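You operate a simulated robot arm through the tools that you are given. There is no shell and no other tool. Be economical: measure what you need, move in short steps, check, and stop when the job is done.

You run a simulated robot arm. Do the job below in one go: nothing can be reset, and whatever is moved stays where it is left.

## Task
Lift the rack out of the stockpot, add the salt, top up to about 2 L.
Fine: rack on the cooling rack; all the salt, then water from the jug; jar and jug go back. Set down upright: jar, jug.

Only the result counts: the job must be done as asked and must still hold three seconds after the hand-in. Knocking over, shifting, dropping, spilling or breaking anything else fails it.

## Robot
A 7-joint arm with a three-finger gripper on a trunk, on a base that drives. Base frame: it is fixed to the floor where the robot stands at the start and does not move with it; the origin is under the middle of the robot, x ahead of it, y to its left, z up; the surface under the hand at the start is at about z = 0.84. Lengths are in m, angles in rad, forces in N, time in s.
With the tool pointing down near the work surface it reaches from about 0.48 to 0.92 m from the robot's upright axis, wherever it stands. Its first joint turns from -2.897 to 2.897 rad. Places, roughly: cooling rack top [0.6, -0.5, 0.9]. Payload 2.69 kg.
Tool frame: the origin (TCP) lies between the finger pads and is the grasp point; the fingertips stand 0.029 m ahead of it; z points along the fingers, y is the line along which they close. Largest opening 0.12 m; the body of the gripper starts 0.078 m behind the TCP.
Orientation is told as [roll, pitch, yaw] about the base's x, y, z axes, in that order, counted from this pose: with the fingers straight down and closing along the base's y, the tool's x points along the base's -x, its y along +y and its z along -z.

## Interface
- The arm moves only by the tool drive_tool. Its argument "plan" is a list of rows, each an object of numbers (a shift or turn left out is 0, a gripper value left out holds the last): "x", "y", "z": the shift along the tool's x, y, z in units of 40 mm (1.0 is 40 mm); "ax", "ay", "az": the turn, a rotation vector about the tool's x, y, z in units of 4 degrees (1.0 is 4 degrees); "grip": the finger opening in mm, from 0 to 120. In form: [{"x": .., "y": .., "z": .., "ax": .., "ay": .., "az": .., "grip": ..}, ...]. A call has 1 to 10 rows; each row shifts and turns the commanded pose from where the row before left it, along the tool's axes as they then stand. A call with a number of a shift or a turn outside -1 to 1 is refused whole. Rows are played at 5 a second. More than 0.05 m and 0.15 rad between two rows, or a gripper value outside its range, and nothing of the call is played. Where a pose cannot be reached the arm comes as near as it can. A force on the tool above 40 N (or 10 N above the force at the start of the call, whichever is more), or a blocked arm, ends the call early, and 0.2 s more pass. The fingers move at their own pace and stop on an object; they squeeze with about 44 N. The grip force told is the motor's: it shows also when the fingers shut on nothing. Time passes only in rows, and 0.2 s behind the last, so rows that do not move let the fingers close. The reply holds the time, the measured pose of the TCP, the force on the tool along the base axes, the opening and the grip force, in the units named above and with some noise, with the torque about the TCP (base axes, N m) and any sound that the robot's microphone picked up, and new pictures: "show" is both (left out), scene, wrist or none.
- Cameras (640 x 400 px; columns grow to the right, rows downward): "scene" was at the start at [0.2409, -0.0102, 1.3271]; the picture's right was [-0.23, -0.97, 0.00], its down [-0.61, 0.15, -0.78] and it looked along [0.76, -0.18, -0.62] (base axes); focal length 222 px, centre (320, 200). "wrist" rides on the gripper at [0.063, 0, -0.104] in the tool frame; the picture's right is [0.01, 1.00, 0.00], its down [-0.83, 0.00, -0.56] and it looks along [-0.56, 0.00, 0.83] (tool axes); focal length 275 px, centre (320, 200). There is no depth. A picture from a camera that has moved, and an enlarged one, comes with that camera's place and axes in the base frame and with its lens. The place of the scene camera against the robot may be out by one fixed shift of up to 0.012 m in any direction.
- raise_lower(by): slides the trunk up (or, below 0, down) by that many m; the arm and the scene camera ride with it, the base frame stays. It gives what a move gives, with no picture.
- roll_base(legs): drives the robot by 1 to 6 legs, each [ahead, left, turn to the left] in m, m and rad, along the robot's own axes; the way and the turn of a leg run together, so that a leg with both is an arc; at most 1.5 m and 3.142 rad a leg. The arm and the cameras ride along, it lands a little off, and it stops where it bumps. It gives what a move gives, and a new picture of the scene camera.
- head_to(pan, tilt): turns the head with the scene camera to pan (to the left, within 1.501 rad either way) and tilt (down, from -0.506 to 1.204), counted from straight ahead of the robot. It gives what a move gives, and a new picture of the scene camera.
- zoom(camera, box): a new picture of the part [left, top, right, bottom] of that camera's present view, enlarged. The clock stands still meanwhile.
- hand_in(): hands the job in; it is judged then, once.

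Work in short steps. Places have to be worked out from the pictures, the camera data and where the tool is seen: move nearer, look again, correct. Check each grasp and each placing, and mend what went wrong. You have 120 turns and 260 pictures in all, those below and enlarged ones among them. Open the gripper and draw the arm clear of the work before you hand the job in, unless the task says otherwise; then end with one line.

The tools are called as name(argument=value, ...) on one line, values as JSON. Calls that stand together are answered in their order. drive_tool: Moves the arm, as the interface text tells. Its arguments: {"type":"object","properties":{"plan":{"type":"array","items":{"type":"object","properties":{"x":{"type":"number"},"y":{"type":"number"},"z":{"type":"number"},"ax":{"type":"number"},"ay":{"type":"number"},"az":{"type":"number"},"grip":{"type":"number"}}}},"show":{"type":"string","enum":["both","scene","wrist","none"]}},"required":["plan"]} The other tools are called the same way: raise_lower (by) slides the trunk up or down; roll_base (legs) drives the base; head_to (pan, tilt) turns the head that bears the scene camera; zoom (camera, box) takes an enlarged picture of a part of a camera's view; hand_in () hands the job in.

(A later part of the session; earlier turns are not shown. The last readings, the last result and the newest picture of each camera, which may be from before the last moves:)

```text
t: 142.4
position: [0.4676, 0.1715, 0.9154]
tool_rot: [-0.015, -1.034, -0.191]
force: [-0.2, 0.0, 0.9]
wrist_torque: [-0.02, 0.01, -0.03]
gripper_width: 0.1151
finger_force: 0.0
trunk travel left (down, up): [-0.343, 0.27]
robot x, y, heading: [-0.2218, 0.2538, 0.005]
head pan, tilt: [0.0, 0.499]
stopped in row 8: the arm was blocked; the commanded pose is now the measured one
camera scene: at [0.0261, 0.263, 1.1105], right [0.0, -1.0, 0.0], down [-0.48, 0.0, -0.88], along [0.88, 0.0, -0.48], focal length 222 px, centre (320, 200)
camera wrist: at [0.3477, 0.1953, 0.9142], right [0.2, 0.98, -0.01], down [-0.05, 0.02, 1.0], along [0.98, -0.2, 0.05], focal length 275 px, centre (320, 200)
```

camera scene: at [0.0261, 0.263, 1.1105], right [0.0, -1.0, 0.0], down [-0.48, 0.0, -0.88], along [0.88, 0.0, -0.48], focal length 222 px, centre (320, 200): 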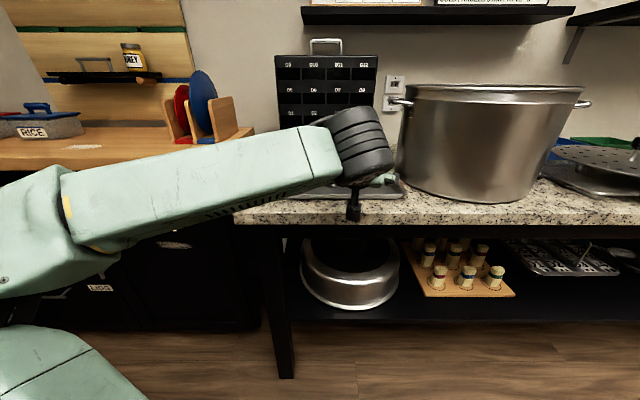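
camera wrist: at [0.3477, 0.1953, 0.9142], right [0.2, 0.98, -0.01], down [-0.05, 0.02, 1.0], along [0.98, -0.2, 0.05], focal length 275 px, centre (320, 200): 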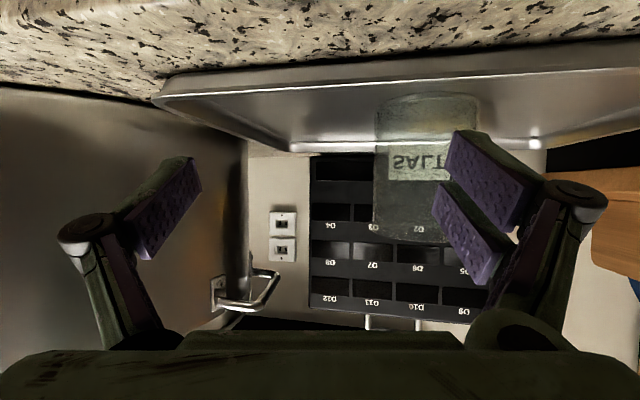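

The jar stands upright at (0.588, 0.236), unmoved. The arm met a joint limit, so I back away with the base and raise the trunk.

roll_base(legs=[[-0.2, 0, 0]])

raise_lower(by=0.2)

head_to(pan=0.1, tilt=0.5)

```text
t: 144.0
position: [0.2711, 0.1724, 0.9149]
tool_rot: [-0.011, -1.031, -0.193]
force: [-0.3, 0.1, 0.5]
wrist_torque: [0.03, 0.01, -0.02]
gripper_width: 0.1148
finger_force: 0.0
trunk travel left (down, up): [-0.343, 0.27]
robot x, y, heading: [-0.4184, 0.2481, 0.003]
head pan, tilt: [0.0, 0.499]
camera scene: at [-0.1694, 0.2628, 1.1106], right [0.0, -1.0, 0.0], down [-0.48, 0.0, -0.88], along [0.88, 0.0, -0.48], focal length 222 px, centre (320, 200)
```

scene: 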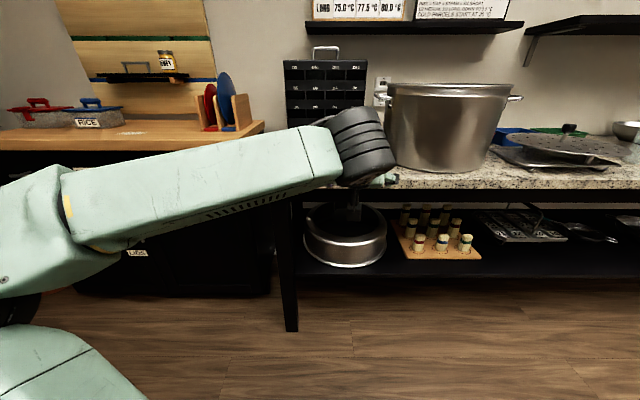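

```text
t: 146.2
position: [0.2725, 0.1725, 1.1148]
tool_rot: [-0.009, -1.032, -0.191]
force: [-0.4, -0.4, -0.4]
wrist_torque: [-0.03, 0.02, -0.01]
gripper_width: 0.1151
finger_force: 0.1
trunk travel left (down, up): [-0.543, 0.07]
robot x, y, heading: [-0.418, 0.2496, 0.001]
head pan, tilt: [0.0, 0.499]
```

```text
t: 146.8
position: [0.2721, 0.1716, 1.115]
tool_rot: [-0.01, -1.029, -0.194]
force: [0.4, -0.3, 1.1]
wrist_torque: [-0.01, -0.01, 0.0]
gripper_width: 0.1149
finger_force: 0.0
trunk travel left (down, up): [-0.543, 0.07]
robot x, y, heading: [-0.418, 0.2567, 0.003]
head pan, tilt: [0.099, 0.499]
camera scene: at [-0.17, 0.2718, 1.3106], right [0.1, -0.99, 0.0], down [-0.48, -0.05, -0.88], along [0.87, 0.09, -0.48], focal length 222 px, centre (320, 200)
```

scene: 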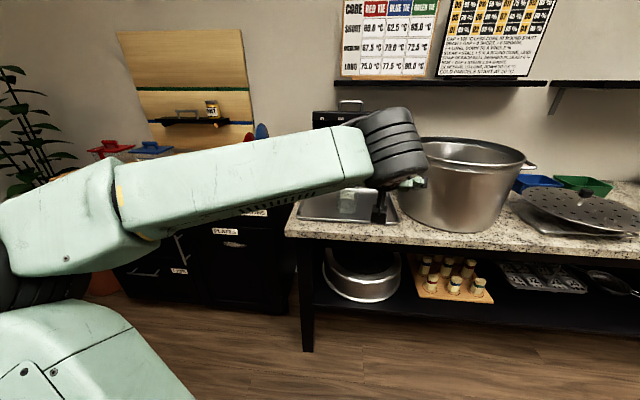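

Jar done. Now the jug near (0.63, -0.88), its handle pointing to the robot. I drive right to stand in front of it.

roll_base(legs=[[0, -1.07, 0]])

head_to(pan=-0.1, tilt=0.45)

zoom(camera="wrist", box=[0, 0, 640, 400])

```text
t: 155.6
position: [0.26, -0.9333, 1.1148]
tool_rot: [-0.011, -1.031, -0.219]
force: [0.3, 0.4, -0.5]
wrist_torque: [-0.05, 0.04, -0.04]
gripper_width: 0.1148
finger_force: 0.0
trunk travel left (down, up): [-0.543, 0.07]
robot x, y, heading: [-0.4303, -0.839, -0.027]
head pan, tilt: [0.099, 0.499]
camera scene: at [-0.1796, -0.8215, 1.3106], right [0.08, -1.0, 0.0], down [-0.48, -0.04, -0.88], along [0.88, 0.07, -0.48], focal length 222 px, centre (320, 200)
```

scene: 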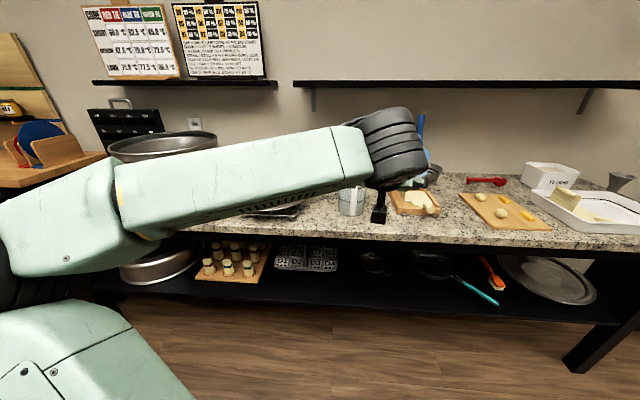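

```text
t: 156.3
position: [0.2598, -0.933, 1.1152]
tool_rot: [-0.012, -1.031, -0.221]
force: [0.5, 0.6, -0.2]
wrist_torque: [0.0, -0.03, 0.03]
gripper_width: 0.115
finger_force: 0.0
trunk travel left (down, up): [-0.543, 0.07]
robot x, y, heading: [-0.4287, -0.8325, -0.022]
head pan, tilt: [-0.099, 0.45]
camera scene: at [-0.1791, -0.8396, 1.315], right [-0.12, -0.99, 0.0], down [-0.43, 0.05, -0.9], along [0.89, -0.11, -0.44], focal length 222 px, centre (320, 200)
```

scene: 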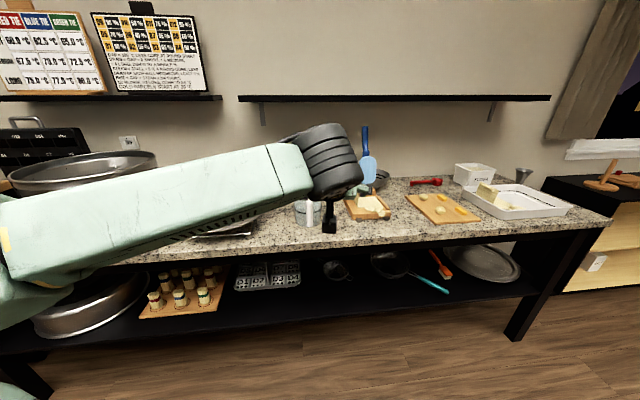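

```text
1.00 times, centred on (320, 200) of wrist (not enlarged: the box is as wide or as high as the picture)
camera zoom: at [0.1406, -0.9068, 1.1141], right [0.23, 0.97, -0.01], down [-0.05, 0.02, 1.0], along [0.97, -0.22, 0.05], focal length 275 px, centre (320, 200)
```

zoom: 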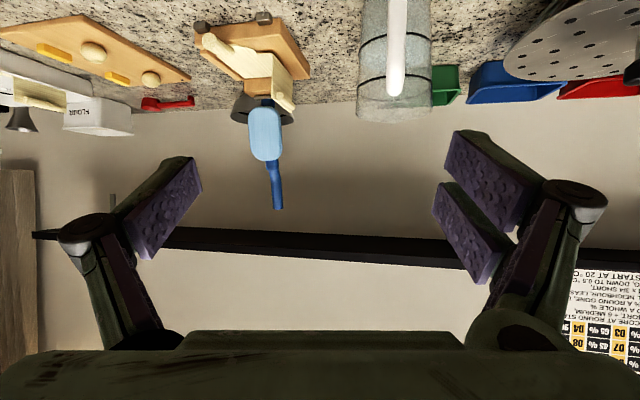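

The wrist camera sees the jug with its white handle facing me at about y -0.888. I straighten the tool's yaw, come forward and lower to handle height, staying short of it.

drive_tool(plan=[{"ax": -0.9, "az": -0.54}, {"ax": -0.9, "az": -0.54}, {"ax": -0.9, "az": -0.54}, {}], show="none")

roll_base(legs=[[0.1, 0.03, 0.022]])

raise_lower(by=-0.18)

zoom(camera="wrist", box=[0, 0, 640, 400])

```text
t: 157.3
position: [0.2613, -0.9325, 1.115]
tool_rot: [-0.009, -1.03, 0.001]
force: [0.0, -0.6, -0.2]
wrist_torque: [0.04, 0.01, -0.02]
gripper_width: 0.1148
finger_force: 0.1
trunk travel left (down, up): [-0.543, 0.07]
robot x, y, heading: [-0.428, -0.8346, -0.022]
head pan, tilt: [-0.099, 0.45]
```

```text
t: 158.5
position: [0.3614, -0.8889, 1.1144]
tool_rot: [-0.012, -1.029, 0.022]
force: [-0.3, 0.4, -1.2]
wrist_torque: [0.02, 0.03, -0.02]
gripper_width: 0.115
finger_force: 0.2
trunk travel left (down, up): [-0.543, 0.07]
robot x, y, heading: [-0.3324, -0.8054, 0.003]
head pan, tilt: [-0.099, 0.45]
camera scene: at [-0.079, -0.8052, 1.3148], right [-0.1, -0.99, 0.0], down [-0.43, 0.04, -0.9], along [0.9, -0.09, -0.44], focal length 222 px, centre (320, 200)
```

scene: 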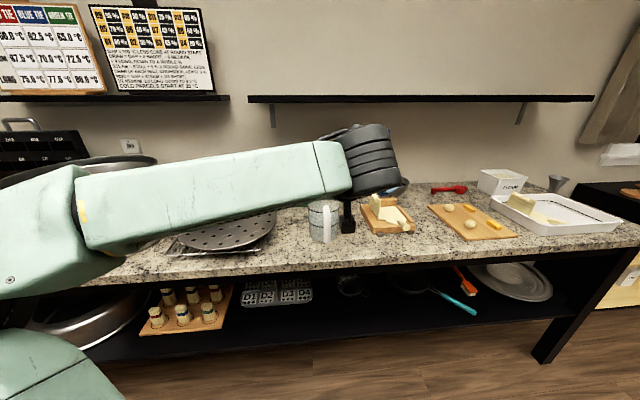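

```text
t: 160.5
position: [0.3611, -0.8888, 0.935]
tool_rot: [-0.011, -1.032, 0.022]
force: [0.6, 0.7, -0.6]
wrist_torque: [-0.01, 0.03, 0.01]
gripper_width: 0.1149
finger_force: 0.2
trunk travel left (down, up): [-0.363, 0.25]
robot x, y, heading: [-0.3293, -0.8061, -0.003]
head pan, tilt: [-0.099, 0.45]
```

```text
1.00 times, centred on (320, 200) of wrist (not enlarged: the box is as wide or as high as the picture)
camera zoom: at [0.2387, -0.892, 0.9342], right [-0.01, 1.0, -0.01], down [-0.05, 0.01, 1.0], along [1.0, 0.02, 0.05], focal length 275 px, centre (320, 200)
```

zoom: 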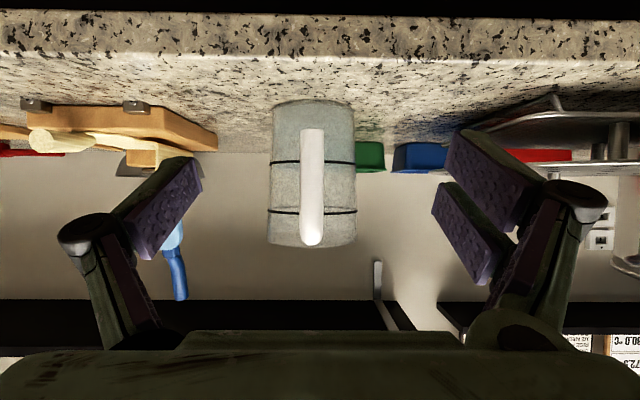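

Jug: centre ≈(0.588,-0.893), Ø≈0.11, top z≈1.0; handle at z 0.88–0.99, x≈0.495. I narrow the gripper to 60 and advance 9 cm to check.

drive_tool(plan=[{"y": -0.1, "grip": 60}, {"x": -0.43, "z": 0.74}, {"x": -0.43, "z": 0.74}, {"x": -0.25, "y": -0.05, "z": 0.44}, {}], show="both")

```text
t: 161.7
position: [0.4512, -0.8935, 0.9333]
tool_rot: [-0.012, -1.032, 0.022]
force: [0.2, 0.7, 0.7]
wrist_torque: [-0.01, 0.0, 0.01]
gripper_width: 0.06
finger_force: 0.1
trunk travel left (down, up): [-0.363, 0.25]
robot x, y, heading: [-0.3289, -0.805, 0.003]
head pan, tilt: [-0.099, 0.45]
camera scene: at [-0.0796, -0.8053, 1.135], right [-0.1, -0.99, 0.0], down [-0.43, 0.04, -0.9], along [0.9, -0.09, -0.44], focal length 222 px, centre (320, 200)
camera wrist: at [0.3291, -0.8962, 0.9324], right [-0.01, 1.0, -0.01], down [-0.05, 0.01, 1.0], along [1.0, 0.01, 0.05], focal length 275 px, centre (320, 200)
```

scene: 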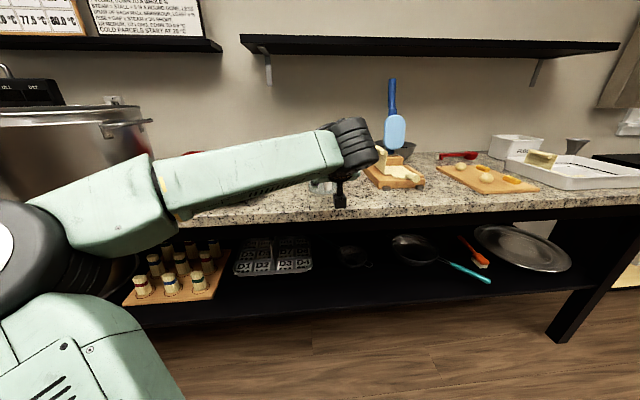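
wrist: 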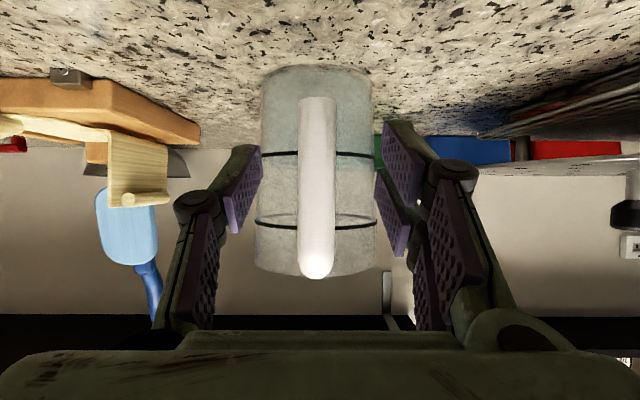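

Handle x≈0.512, y≈-0.896, 24 mm thick. I zoom to read the water level, then advance.

zoom(camera="wrist", box=[230, 50, 410, 290])

drive_tool(plan=[{"x": -0.39, "y": -0.07, "z": 0.66}, {"x": -0.39, "z": 0.66}, {}], show="wrist")

```text
1.67 times, centred on (320, 170) of wrist
camera zoom: at [0.3291, -0.8962, 0.9324], right [-0.01, 1.0, -0.01], down [-0.05, 0.01, 1.0], along [1.0, 0.01, 0.05], focal length 459 px, centre (320, 250)
```

zoom: 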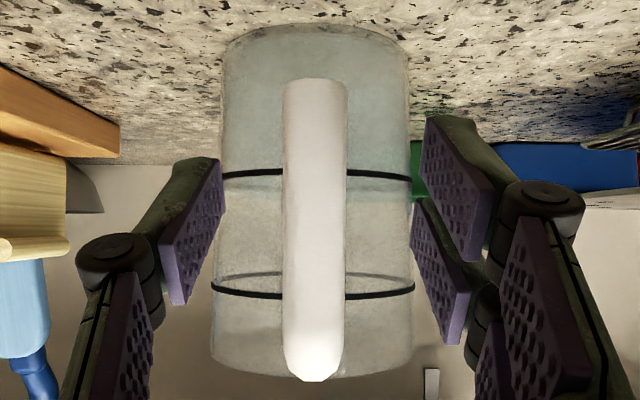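

```text
t: 162.5
position: [0.5121, -0.8956, 0.9344]
tool_rot: [-0.011, -1.032, 0.021]
force: [0.0, 0.1, 0.3]
wrist_torque: [-0.01, -0.06, 0.01]
gripper_width: 0.0601
finger_force: 0.1
trunk travel left (down, up): [-0.363, 0.25]
robot x, y, heading: [-0.3283, -0.8044, 0.0]
head pan, tilt: [-0.099, 0.45]
camera wrist: at [0.3891, -0.8986, 0.933], right [-0.01, 1.0, -0.01], down [-0.05, 0.01, 1.0], along [1.0, 0.02, 0.05], focal length 275 px, centre (320, 200)
```

wrist: 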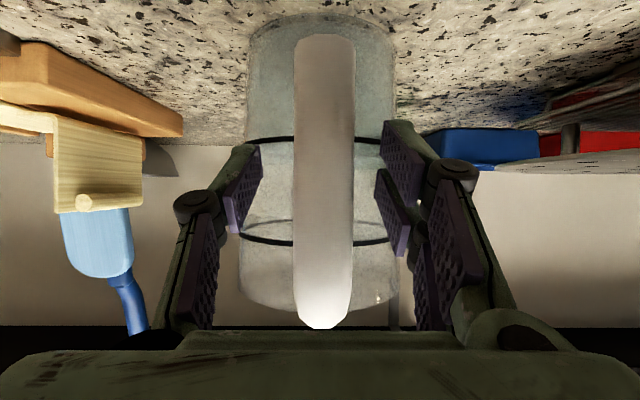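

Handle is between the pads. I close and lift a little to test.

drive_tool(plan=[{"z": 0.05, "grip": 30}, {"grip": 5}, {}, {}, {}], show="none")

raise_lower(by=0.02)

zoom(camera="wrist", box=[0, 0, 640, 400])

```text
t: 163.7
position: [0.5136, -0.8973, 0.9328]
tool_rot: [-0.011, -1.029, 0.021]
force: [0.0, 1.3, 0.7]
wrist_torque: [0.38, -0.12, 0.18]
gripper_width: 0.0196
finger_force: 37.4
trunk travel left (down, up): [-0.363, 0.25]
robot x, y, heading: [-0.3283, -0.8052, 0.003]
head pan, tilt: [-0.099, 0.45]
```

```text
t: 164.3
position: [0.5126, -0.8965, 0.9513]
tool_rot: [-0.011, -1.031, 0.022]
force: [0.4, -0.5, -7.6]
wrist_torque: [0.1, 0.47, 0.04]
gripper_width: 0.0196
finger_force: 44.1
trunk travel left (down, up): [-0.383, 0.23]
robot x, y, heading: [-0.3281, -0.8068, -0.002]
head pan, tilt: [-0.099, 0.45]
```

```text
1.00 times, centred on (320, 200) of wrist (not enlarged: the box is as wide or as high as the picture)
camera zoom: at [0.3909, -0.8991, 0.9509], right [-0.01, 1.0, -0.01], down [-0.05, 0.01, 1.0], along [1.0, 0.02, 0.05], focal length 275 px, centre (320, 200)
```

zoom: 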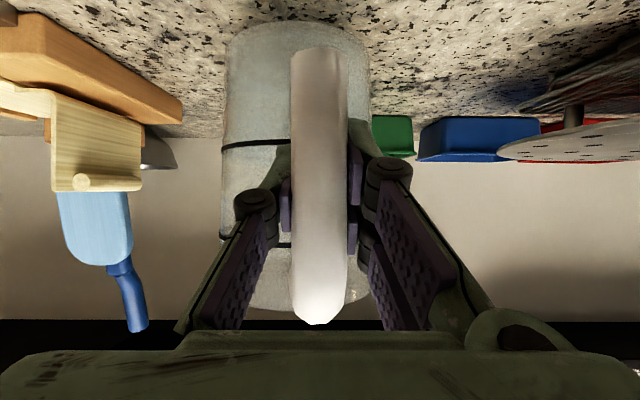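

About 7.6 N; it's held. I lift with the trunk and check the tilt.

raise_lower(by=0.23)

drive_tool(plan=[{"x": -0.85, "z": -0.5}, {"x": -0.85, "z": -0.5}, {}], show="both")

```text
t: 166.8
position: [0.5126, -0.8974, 1.1826]
tool_rot: [-0.01, -1.029, 0.021]
force: [0.3, 0.4, -7.5]
wrist_torque: [0.05, 0.5, 0.02]
gripper_width: 0.0195
finger_force: 44.4
trunk travel left (down, up): [-0.613, 0.0]
robot x, y, heading: [-0.3274, -0.8047, -0.0]
head pan, tilt: [-0.099, 0.45]
```

```text
t: 167.6
position: [0.5139, -0.8964, 1.2618]
tool_rot: [-0.01, -1.029, 0.02]
force: [0.9, 0.2, -7.2]
wrist_torque: [0.05, 0.44, -0.01]
gripper_width: 0.0196
finger_force: 43.9
trunk travel left (down, up): [-0.613, 0.0]
robot x, y, heading: [-0.3256, -0.8053, -0.0]
head pan, tilt: [-0.099, 0.45]
camera scene: at [-0.0788, -0.8053, 1.3848], right [-0.1, -0.99, 0.0], down [-0.43, 0.04, -0.9], along [0.9, -0.09, -0.44], focal length 222 px, centre (320, 200)
camera wrist: at [0.3914, -0.8985, 1.2612], right [-0.01, 1.0, -0.01], down [-0.05, 0.01, 1.0], along [1.0, 0.02, 0.05], focal length 275 px, centre (320, 200)
```

scene: 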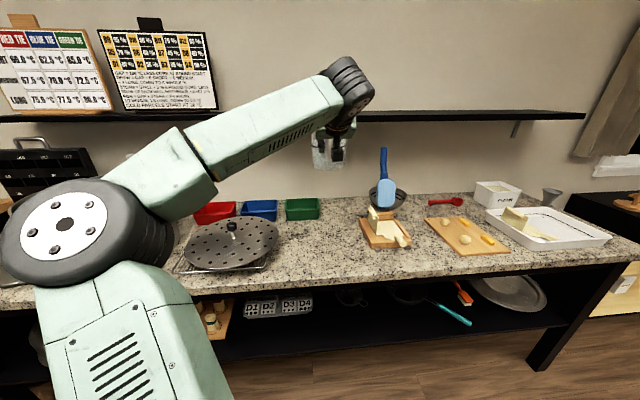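
wrist: 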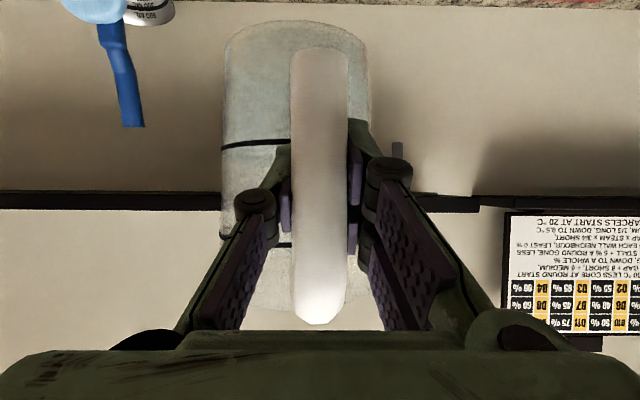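

Jug held level at z 1.26 (≈0.75 kg). I drive left to bring it to the pot's right side.

roll_base(legs=[[0.09, 0.61, 0]])

head_to(pan=0.05, tilt=0.65)

zoom(camera="scene", box=[220, 100, 460, 250])

```text
t: 172.8
position: [0.6035, -0.2809, 1.2611]
tool_rot: [-0.011, -1.03, 0.024]
force: [-0.2, 0.6, -7.2]
wrist_torque: [0.06, 0.47, 0.01]
gripper_width: 0.0198
finger_force: 43.8
trunk travel left (down, up): [-0.613, 0.0]
robot x, y, heading: [-0.2409, -0.1956, -0.002]
head pan, tilt: [-0.099, 0.45]
camera scene: at [0.01, -0.1917, 1.3848], right [-0.1, -1.0, 0.0], down [-0.43, 0.04, -0.9], along [0.9, -0.09, -0.44], focal length 222 px, centre (320, 200)
```

scene: 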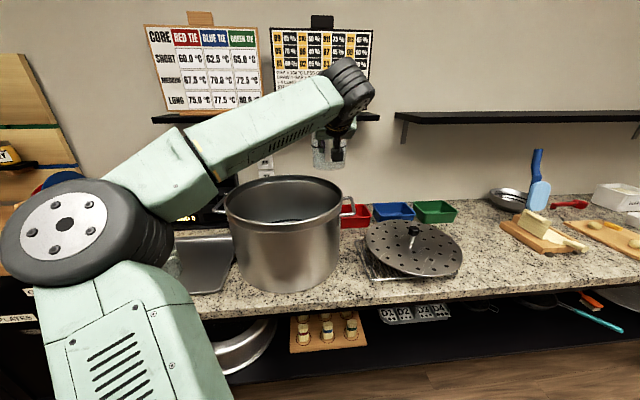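

```text
t: 173.5
position: [0.6023, -0.2814, 1.2607]
tool_rot: [-0.01, -1.03, 0.023]
force: [-0.8, 0.2, -6.6]
wrist_torque: [0.08, 0.46, -0.02]
gripper_width: 0.0199
finger_force: 44.3
trunk travel left (down, up): [-0.613, 0.0]
robot x, y, heading: [-0.2387, -0.1928, -0.003]
head pan, tilt: [0.051, 0.649]
camera scene: at [0.0052, -0.1783, 1.3671], right [0.05, -1.0, 0.0], down [-0.6, -0.03, -0.8], along [0.8, 0.04, -0.6], focal length 222 px, centre (320, 200)
```

scene: 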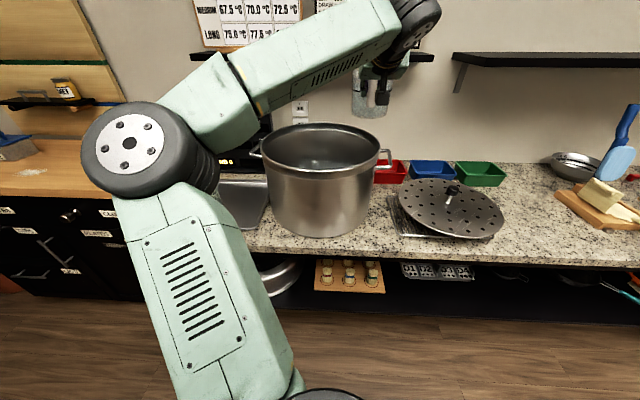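

```text
2.67 times, centred on (340, 175) of scene
camera zoom: at [0.0052, -0.1783, 1.3671], right [0.05, -1.0, 0.0], down [-0.6, -0.03, -0.8], along [0.8, 0.04, -0.6], focal length 592 px, centre (267, 267)
```

zoom: 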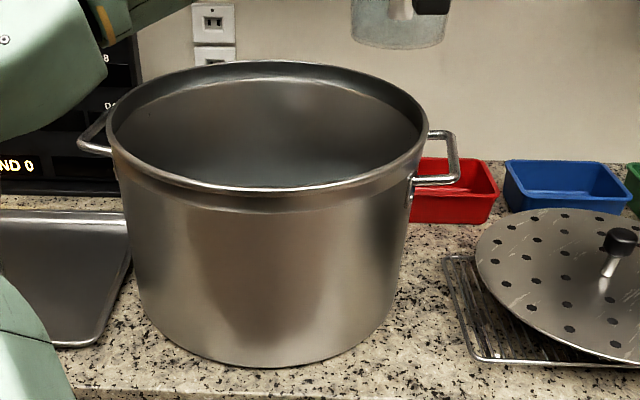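

I need a closer stance to see the water: tool back 11 cm, then base forward the same.

drive_tool(plan=[{"x": 0.49, "z": -0.82}, {"x": 0.49, "z": -0.82}, {"x": 0.49, "z": -0.82}, {}], show="none")

roll_base(legs=[[0.12, 0, 0]])

zoom(camera="scene", box=[250, 150, 410, 250])

```text
t: 174.5
position: [0.4875, -0.284, 1.2611]
tool_rot: [-0.009, -1.031, 0.022]
force: [-0.7, -0.9, -6.3]
wrist_torque: [0.05, 0.47, 0.03]
gripper_width: 0.0197
finger_force: 43.9
trunk travel left (down, up): [-0.613, 0.0]
robot x, y, heading: [-0.2367, -0.1945, -0.001]
head pan, tilt: [0.051, 0.649]
```

```text
t: 175.7
position: [0.6044, -0.2859, 1.2605]
tool_rot: [-0.011, -1.028, 0.02]
force: [0.7, -0.6, -6.8]
wrist_torque: [0.1, 0.46, -0.01]
gripper_width: 0.0197
finger_force: 44.8
trunk travel left (down, up): [-0.613, 0.0]
robot x, y, heading: [-0.1192, -0.1925, 0.0]
head pan, tilt: [0.051, 0.649]
camera scene: at [0.1234, -0.179, 1.3668], right [0.05, -1.0, 0.0], down [-0.61, -0.03, -0.8], along [0.79, 0.04, -0.61], focal length 222 px, centre (320, 200)
```

scene: 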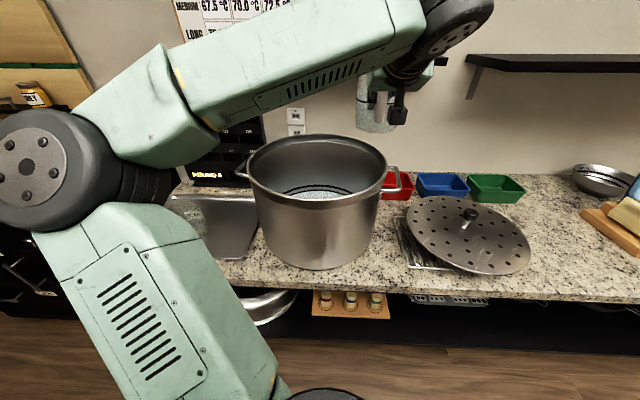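

```text
4.00 times, centred on (330, 200) of scene
camera zoom: at [0.1234, -0.179, 1.3668], right [0.05, -1.0, 0.0], down [-0.61, -0.03, -0.8], along [0.79, 0.04, -0.61], focal length 887 px, centre (280, 200)
```

zoom: 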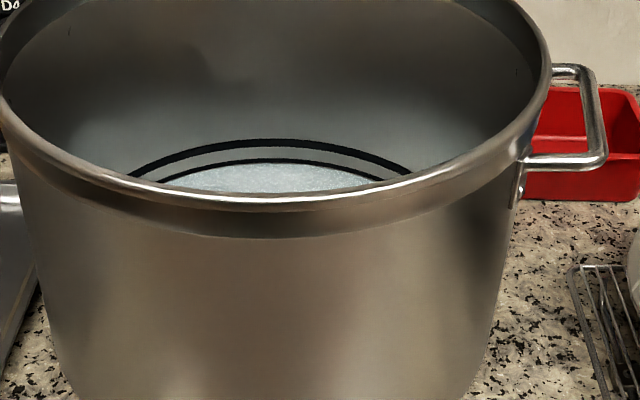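

zoom(camera="scene", box=[300, 180, 332, 200])

zoom(camera="scene", box=[346, 70, 416, 140])

```text
16.00 times, centred on (316, 190) of scene
camera zoom: at [0.1234, -0.179, 1.3668], right [0.05, -1.0, 0.0], down [-0.61, -0.03, -0.8], along [0.79, 0.04, -0.61], focal length 3550 px, centre (384, 360)
```

zoom: 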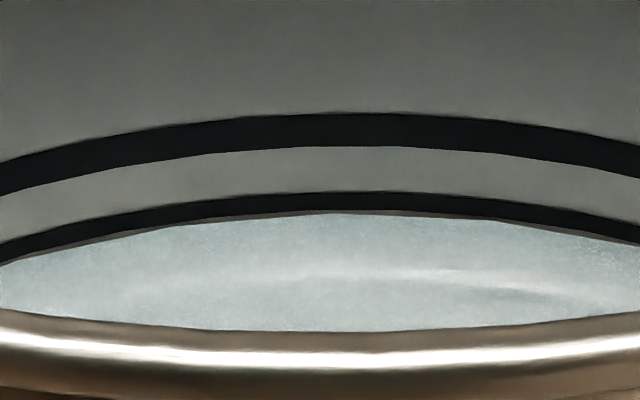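

```text
5.71 times, centred on (381, 105) of scene
camera zoom: at [0.1234, -0.179, 1.3668], right [0.05, -1.0, 0.0], down [-0.61, -0.03, -0.8], along [0.79, 0.04, -0.61], focal length 1268 px, centre (-29, 743)
```

zoom: 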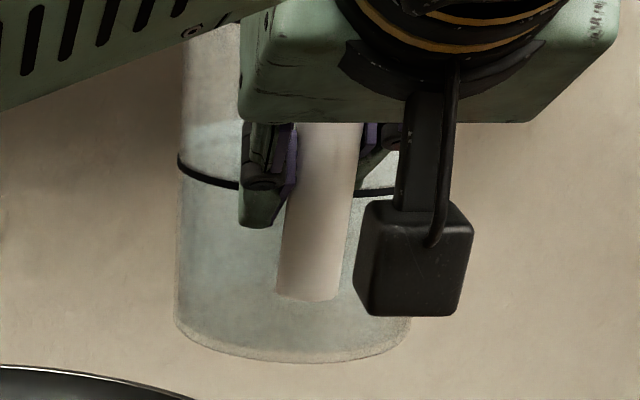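

The lower mark is at the water surface; the upper mark is ~2.4 cm higher. I look for the labels on jug and pot.

zoom(camera="wrist", box=[215, 100, 295, 310])

zoom(camera="scene", box=[575, 160, 640, 200])

zoom(camera="scene", box=[245, 135, 395, 205])

```text
1.90 times, centred on (255, 205) of wrist
camera zoom: at [0.4827, -0.288, 1.2608], right [-0.01, 1.0, -0.01], down [-0.05, 0.01, 1.0], along [1.0, 0.01, 0.05], focal length 524 px, centre (444, 190)
```

zoom: 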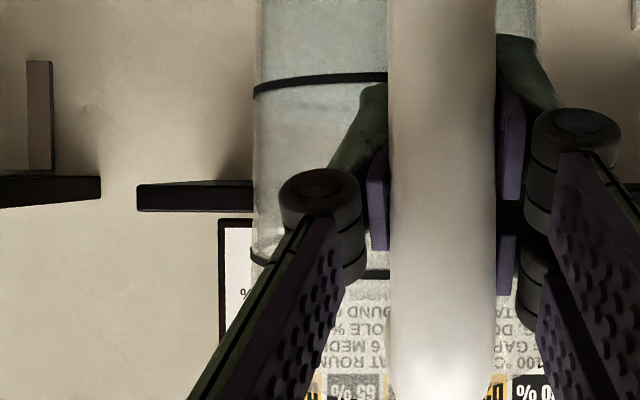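

```text
9.85 times, centred on (608, 180) of scene
camera zoom: at [0.1234, -0.179, 1.3668], right [0.05, -1.0, 0.0], down [-0.61, -0.03, -0.8], along [0.79, 0.04, -0.61], focal length 2184 px, centre (-2511, 397)
```

zoom: 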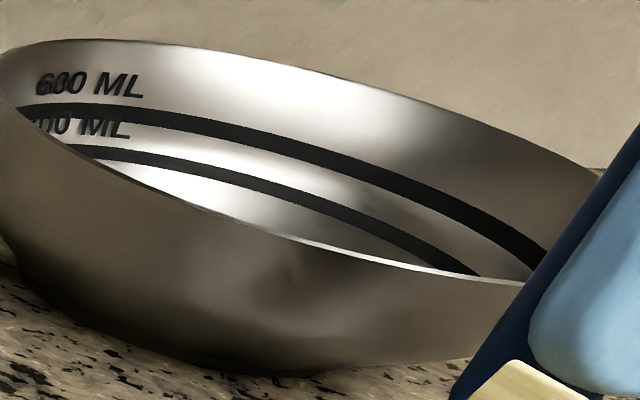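

```text
4.27 times, centred on (320, 170) of scene
camera zoom: at [0.1234, -0.179, 1.3668], right [0.05, -1.0, 0.0], down [-0.61, -0.03, -0.8], along [0.79, 0.04, -0.61], focal length 947 px, centre (320, 328)
```

zoom: 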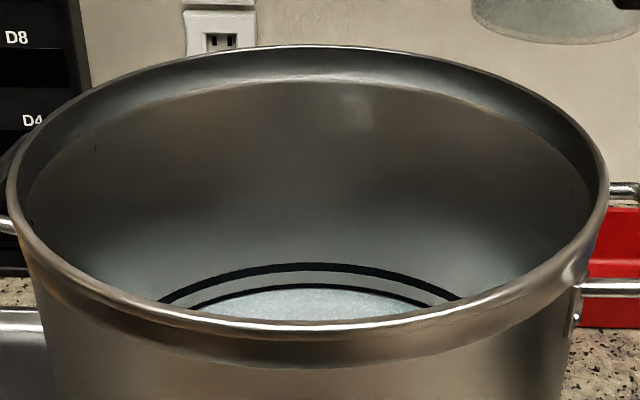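

By geometry the marks are 2 L (lower) and 4 L (upper), with the water just under the lower mark; the bowl carries similar double marks. I lower a little and begin rolling the jug leftwards, weighing and looking as I go.

raise_lower(by=-0.05)

drive_tool(plan=[{"az": -1}, {"az": -1}, {"az": -1}, {"az": -1}, {"az": -1}, {"az": -1}, {"az": -1}, {"az": -1}, {"az": -1}, {"az": -1}], show="scene")

```text
t: 176.7
position: [0.6038, -0.2854, 1.2121]
tool_rot: [-0.01, -1.028, 0.021]
force: [0.2, -0.5, -7.0]
wrist_torque: [0.05, 0.43, -0.01]
gripper_width: 0.0197
finger_force: 44.1
trunk travel left (down, up): [-0.563, 0.05]
robot x, y, heading: [-0.1211, -0.1936, -0.002]
head pan, tilt: [0.051, 0.649]
```

```text
t: 178.9
position: [0.6032, -0.2847, 1.2127]
tool_rot: [-0.822, -0.71, 1.036]
force: [0.5, -0.1, -7.7]
wrist_torque: [-0.01, 0.47, 0.02]
gripper_width: 0.0192
finger_force: 44.0
trunk travel left (down, up): [-0.563, 0.05]
robot x, y, heading: [-0.123, -0.1959, -0.005]
head pan, tilt: [0.051, 0.649]
camera scene: at [0.1223, -0.1789, 1.317], right [0.05, -1.0, 0.0], down [-0.6, -0.03, -0.8], along [0.8, 0.04, -0.61], focal length 222 px, centre (320, 200)
```

scene: 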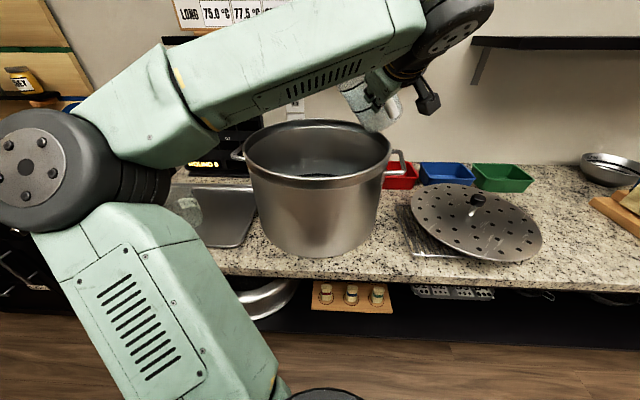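

drive_tool(plan=[{"az": -1}, {"az": -1}, {"az": -1}, {"az": -1}, {"az": -1}, {"az": -0.5}, {}], show="scene")

zoom(camera="scene", box=[230, 60, 450, 200])

```text
t: 180.5
position: [0.6051, -0.2855, 1.212]
tool_rot: [-0.972, -0.409, 1.316]
force: [0.4, 0.5, -6.4]
wrist_torque: [-0.14, 0.44, 0.0]
gripper_width: 0.0194
finger_force: 44.1
trunk travel left (down, up): [-0.563, 0.05]
robot x, y, heading: [-0.12, -0.1938, -0.002]
head pan, tilt: [0.051, 0.649]
camera scene: at [0.1223, -0.1789, 1.317], right [0.05, -1.0, 0.0], down [-0.6, -0.03, -0.8], along [0.8, 0.04, -0.61], focal length 222 px, centre (320, 200)
```

scene: 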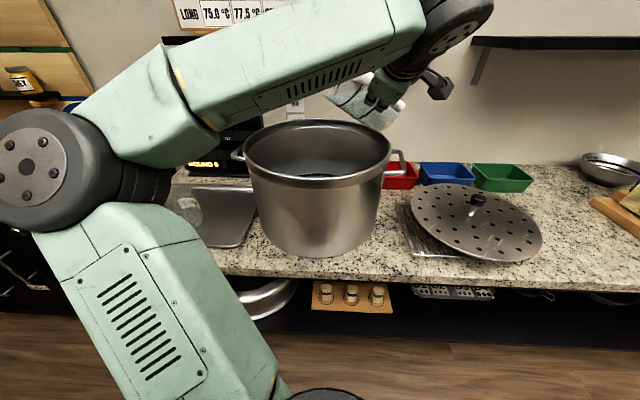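

```text
2.86 times, centred on (340, 130) of scene
camera zoom: at [0.1223, -0.1789, 1.317], right [0.05, -1.0, 0.0], down [-0.6, -0.03, -0.8], along [0.8, 0.04, -0.61], focal length 634 px, centre (263, 400)
```

zoom: 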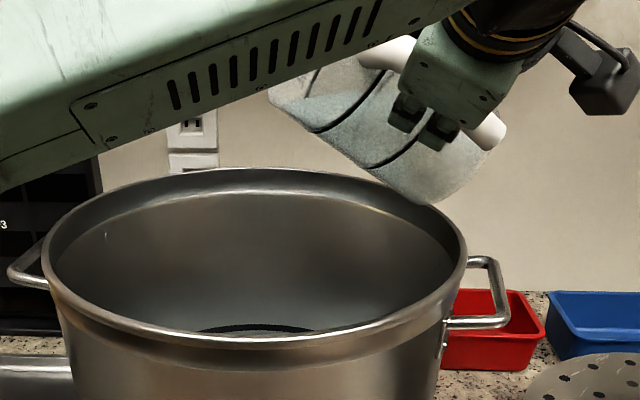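

Water is near the lip. Two more rows and hold.

drive_tool(plan=[{"az": -1}, {"az": -1}, {}, {}], show="scene")

zoom(camera="scene", box=[230, 60, 450, 200])

```text
t: 181.5
position: [0.6045, -0.2862, 1.2115]
tool_rot: [-1.001, -0.291, 1.398]
force: [0.0, -0.1, -6.5]
wrist_torque: [-0.13, 0.43, -0.03]
gripper_width: 0.0193
finger_force: 44.2
trunk travel left (down, up): [-0.563, 0.05]
robot x, y, heading: [-0.1205, -0.193, -0.003]
head pan, tilt: [0.051, 0.649]
camera scene: at [0.1223, -0.1789, 1.3171], right [0.05, -1.0, 0.0], down [-0.6, -0.03, -0.8], along [0.8, 0.04, -0.6], focal length 222 px, centre (320, 200)
```

scene: 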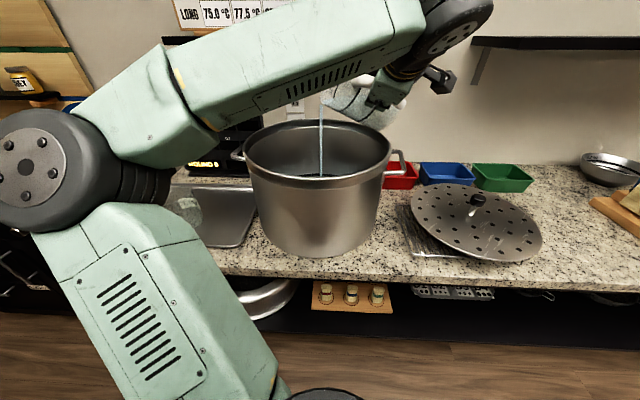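

```text
2.86 times, centred on (340, 130) of scene
camera zoom: at [0.1223, -0.1789, 1.3171], right [0.05, -1.0, 0.0], down [-0.6, -0.03, -0.8], along [0.8, 0.04, -0.6], focal length 634 px, centre (263, 400)
```

zoom: 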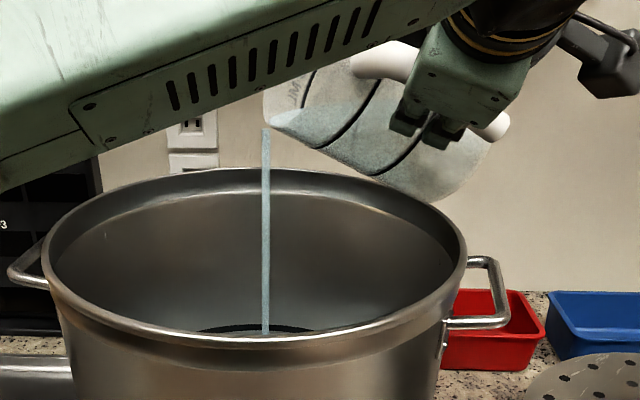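

It pours cleanly into the pot, and the jug's label is visible now; I read it.

zoom(camera="scene", box=[315, 75, 385, 125])

drive_tool(plan=[{}, {}, {}], show="scene")

```text
8.00 times, centred on (350, 100) of scene
camera zoom: at [0.1223, -0.1789, 1.3171], right [0.05, -1.0, 0.0], down [-0.6, -0.03, -0.8], along [0.8, 0.04, -0.6], focal length 1775 px, centre (80, 1000)
```

zoom: 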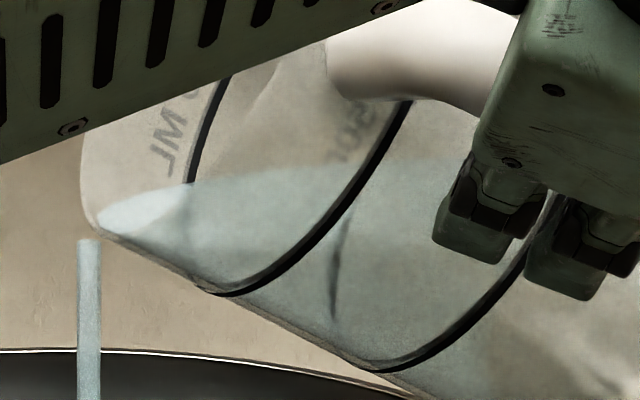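

```text
t: 182.3
position: [0.6042, -0.2847, 1.2119]
tool_rot: [-1.003, -0.294, 1.399]
force: [-0.3, 1.3, -6.1]
wrist_torque: [-0.1, 0.43, 0.01]
gripper_width: 0.0191
finger_force: 43.9
trunk travel left (down, up): [-0.563, 0.05]
robot x, y, heading: [-0.123, -0.1926, -0.001]
head pan, tilt: [0.051, 0.649]
camera scene: at [0.1223, -0.1789, 1.3171], right [0.05, -1.0, 0.0], down [-0.6, -0.03, -0.8], along [0.8, 0.04, -0.6], focal length 222 px, centre (320, 200)
```

scene: 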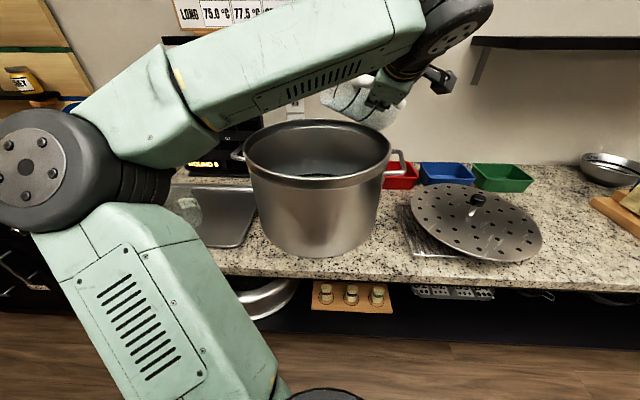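

The jug's lower line is 500 ML, so scales are physical. Flow stopped; I roll on a bit more.

drive_tool(plan=[{"az": -1}, {"az": -0.8}, {}, {}, {}, {}], show="none")

raise_lower(by=0.05)

zoom(camera="scene", box=[300, 180, 332, 200])

```text
t: 183.7
position: [0.6027, -0.2846, 1.2111]
tool_rot: [-1.019, -0.185, 1.467]
force: [-0.1, 0.0, -5.1]
wrist_torque: [-0.1, 0.31, 0.01]
gripper_width: 0.019
finger_force: 44.2
trunk travel left (down, up): [-0.563, 0.05]
robot x, y, heading: [-0.1254, -0.1936, -0.002]
head pan, tilt: [0.051, 0.649]
```

```text
t: 184.6
position: [0.6048, -0.2848, 1.261]
tool_rot: [-1.019, -0.186, 1.466]
force: [0.4, -0.1, -3.4]
wrist_torque: [-0.12, 0.33, -0.05]
gripper_width: 0.0192
finger_force: 43.9
trunk travel left (down, up): [-0.613, 0.0]
robot x, y, heading: [-0.1244, -0.1925, -0.003]
head pan, tilt: [0.051, 0.649]
```

```text
16.00 times, centred on (316, 190) of scene
camera zoom: at [0.1224, -0.1789, 1.367], right [0.05, -1.0, 0.0], down [-0.6, -0.03, -0.8], along [0.8, 0.04, -0.61], focal length 3550 px, centre (384, 360)
```

zoom: 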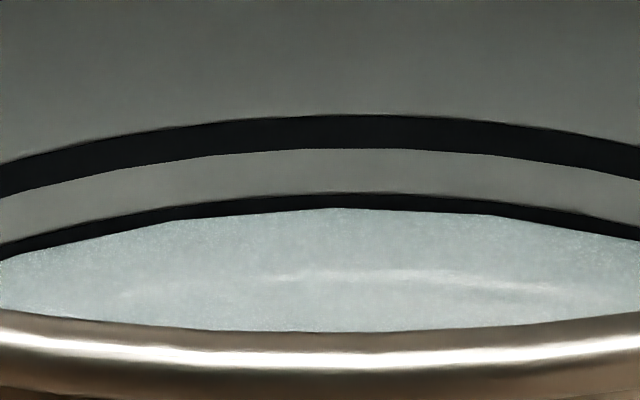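

The water rose ~1.8 mm and just reaches the thin 2 L mark's lower edge region. About 0.13 L more to its middle; I roll a bit further.

drive_tool(plan=[{"az": -0.8}, {"az": -0.7}, {}, {}, {}, {}, {}], show="scene")

zoom(camera="scene", box=[300, 180, 332, 200])

```text
t: 186.2
position: [0.6031, -0.2846, 1.2612]
tool_rot: [-1.027, -0.096, 1.522]
force: [0.1, 0.1, -4.2]
wrist_torque: [-0.1, 0.25, 0.0]
gripper_width: 0.0195
finger_force: 43.9
trunk travel left (down, up): [-0.613, 0.0]
robot x, y, heading: [-0.1264, -0.1922, -0.003]
head pan, tilt: [0.051, 0.649]
camera scene: at [0.1221, -0.1789, 1.3671], right [0.05, -1.0, 0.0], down [-0.6, -0.03, -0.8], along [0.8, 0.04, -0.6], focal length 222 px, centre (320, 200)
```

scene: 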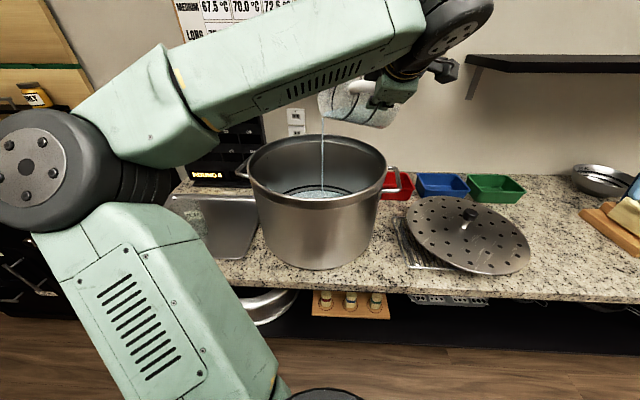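

```text
16.00 times, centred on (316, 190) of scene
camera zoom: at [0.1221, -0.1789, 1.3671], right [0.05, -1.0, 0.0], down [-0.6, -0.03, -0.8], along [0.8, 0.04, -0.6], focal length 3550 px, centre (384, 360)
```

zoom: 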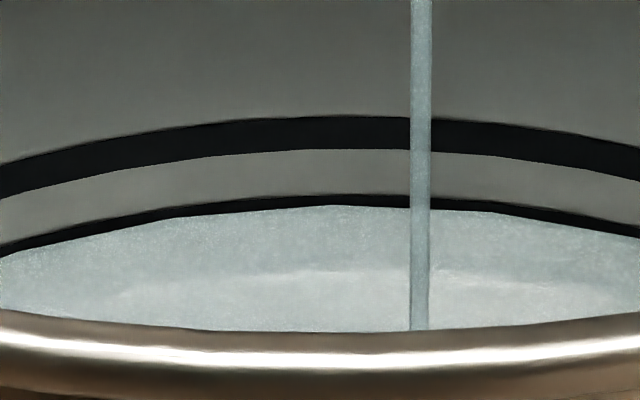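

The surface is at about the middle of the 2 L mark. I roll the jug back upright.

drive_tool(plan=[{"az": 1}, {"az": 1}, {"az": 1}, {"az": 1}, {"az": 1}, {"az": 1}, {"az": 1}, {"az": 1}, {"az": 1}, {"az": 1}], show="none")

zoom(camera="scene", box=[300, 180, 332, 200])

```text
t: 188.4
position: [0.6037, -0.2847, 1.2621]
tool_rot: [-0.854, -0.67, 1.082]
force: [0.8, 0.1, -3.9]
wrist_torque: [0.02, 0.23, -0.01]
gripper_width: 0.0194
finger_force: 44.1
trunk travel left (down, up): [-0.613, 0.0]
robot x, y, heading: [-0.1203, -0.1937, 0.001]
head pan, tilt: [0.051, 0.649]
```

```text
16.00 times, centred on (316, 190) of scene
camera zoom: at [0.1221, -0.1789, 1.3671], right [0.05, -1.0, 0.0], down [-0.6, -0.03, -0.8], along [0.8, 0.04, -0.6], focal length 3550 px, centre (384, 360)
```

zoom: 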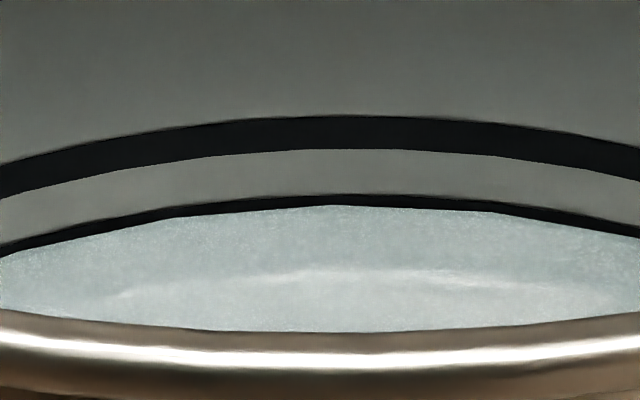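

Level sits at the 2 L mark (≈0.33 L poured by weight). I finish righting the jug.

drive_tool(plan=[{"az": 1}, {"az": 1}, {"az": 1}, {"az": 1}, {"az": 1}, {"az": 1}, {"az": 1}, {"az": 1}, {"az": 1}, {"az": 1}], show="none")

drive_tool(plan=[{"az": 0.8}, {"x": -0.49, "z": 0.82}, {"x": -0.49, "z": 0.82}, {"x": -0.49, "z": 0.82}, {}], show="scene")

```text
t: 190.6
position: [0.6026, -0.2861, 1.2603]
tool_rot: [-0.101, -1.025, 0.126]
force: [0.4, -0.1, -4.6]
wrist_torque: [0.06, 0.23, 0.04]
gripper_width: 0.0196
finger_force: 43.8
trunk travel left (down, up): [-0.613, 0.0]
robot x, y, heading: [-0.1234, -0.1893, 0.001]
head pan, tilt: [0.051, 0.649]
```

```text
t: 191.8
position: [0.7173, -0.2829, 1.2609]
tool_rot: [-0.007, -1.029, 0.019]
force: [0.3, 0.6, -3.4]
wrist_torque: [0.03, 0.29, -0.01]
gripper_width: 0.0196
finger_force: 44.3
trunk travel left (down, up): [-0.613, 0.0]
robot x, y, heading: [-0.1209, -0.1908, -0.003]
head pan, tilt: [0.051, 0.649]
camera scene: at [0.1218, -0.1789, 1.3672], right [0.05, -1.0, 0.0], down [-0.6, -0.03, -0.8], along [0.8, 0.04, -0.6], focal length 222 px, centre (320, 200)
```

scene: 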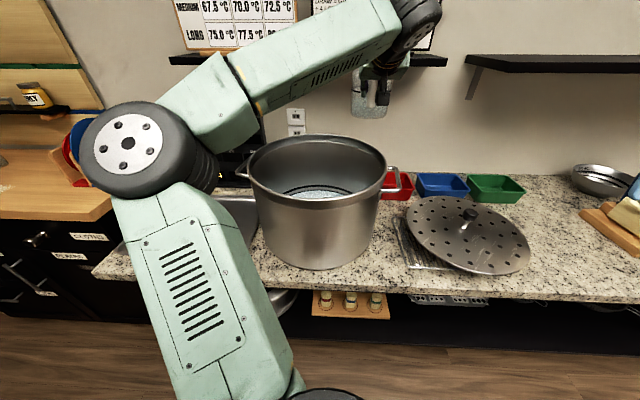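

Jug upright. I drive back to the jug's place.

roll_base(legs=[[-0.204, 0, 0], [0, -0.614, 0]])

drive_tool(plan=[{"x": 0.85, "z": 0.5}, {"x": 0.85, "z": 0.5}, {}], show="none")

```text
t: 198.1
position: [0.5188, -0.8747, 1.2606]
tool_rot: [-0.011, -1.03, 0.027]
force: [1.2, 0.7, -4.2]
wrist_torque: [0.07, 0.24, -0.01]
gripper_width: 0.0196
finger_force: 44.2
trunk travel left (down, up): [-0.613, 0.0]
robot x, y, heading: [-0.3246, -0.7898, 0.006]
head pan, tilt: [0.051, 0.649]
camera scene: at [-0.0772, -0.7738, 1.3671], right [0.06, -1.0, 0.0], down [-0.6, -0.03, -0.8], along [0.8, 0.04, -0.6], focal length 222 px, centre (320, 200)
```

scene: 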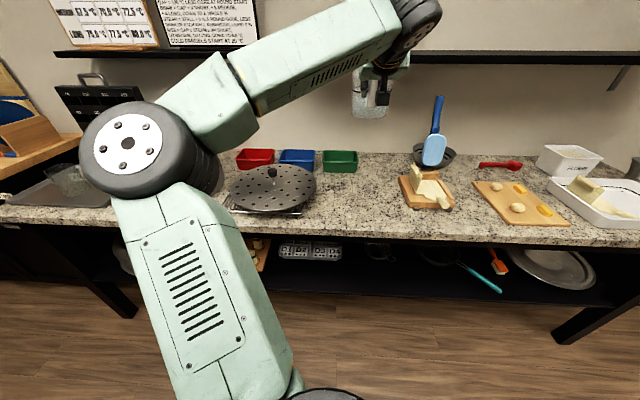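

```text
t: 198.9
position: [0.5172, -0.8763, 1.1803]
tool_rot: [-0.01, -1.03, 0.027]
force: [-0.2, -0.1, -3.8]
wrist_torque: [0.05, 0.27, 0.03]
gripper_width: 0.0198
finger_force: 43.8
trunk travel left (down, up): [-0.613, 0.0]
robot x, y, heading: [-0.3215, -0.7891, 0.003]
head pan, tilt: [0.051, 0.649]
```

drive_tool(plan=[{"x": 0.045, "y": -0.28, "z": -0.07}, {}], show="none")

raise_lower(by=-0.238)

zoom(camera="wrist", box=[0, 0, 640, 400])

```text
t: 199.5
position: [0.5154, -0.8865, 1.1824]
tool_rot: [-0.011, -1.03, 0.026]
force: [-0.1, 0.2, -4.1]
wrist_torque: [0.06, 0.27, 0.03]
gripper_width: 0.0198
finger_force: 44.3
trunk travel left (down, up): [-0.613, 0.0]
robot x, y, heading: [-0.3194, -0.789, 0.005]
head pan, tilt: [0.051, 0.649]
```

```text
t: 202.0
position: [0.5152, -0.887, 0.9442]
tool_rot: [-0.008, -1.029, 0.027]
force: [-0.6, 0.5, -3.3]
wrist_torque: [0.04, 0.28, 0.04]
gripper_width: 0.0199
finger_force: 44.2
trunk travel left (down, up): [-0.375, 0.238]
robot x, y, heading: [-0.3196, -0.7878, 0.002]
head pan, tilt: [0.051, 0.649]
```

```text
1.00 times, centred on (320, 200) of wrist (not enlarged: the box is as wide or as high as the picture)
camera zoom: at [0.3922, -0.8907, 0.9436], right [-0.02, 1.0, -0.01], down [-0.05, 0.01, 1.0], along [1.0, 0.02, 0.05], focal length 275 px, centre (320, 200)
```

zoom: 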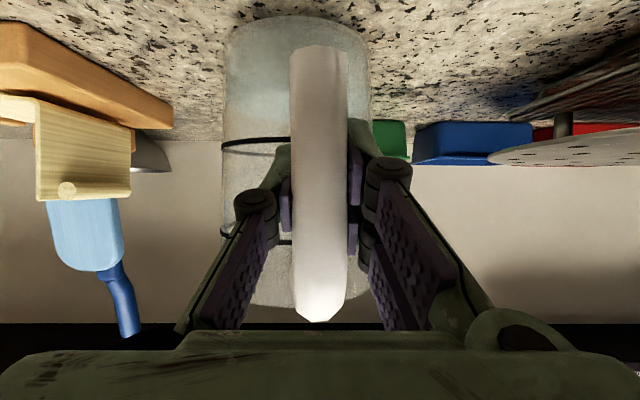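

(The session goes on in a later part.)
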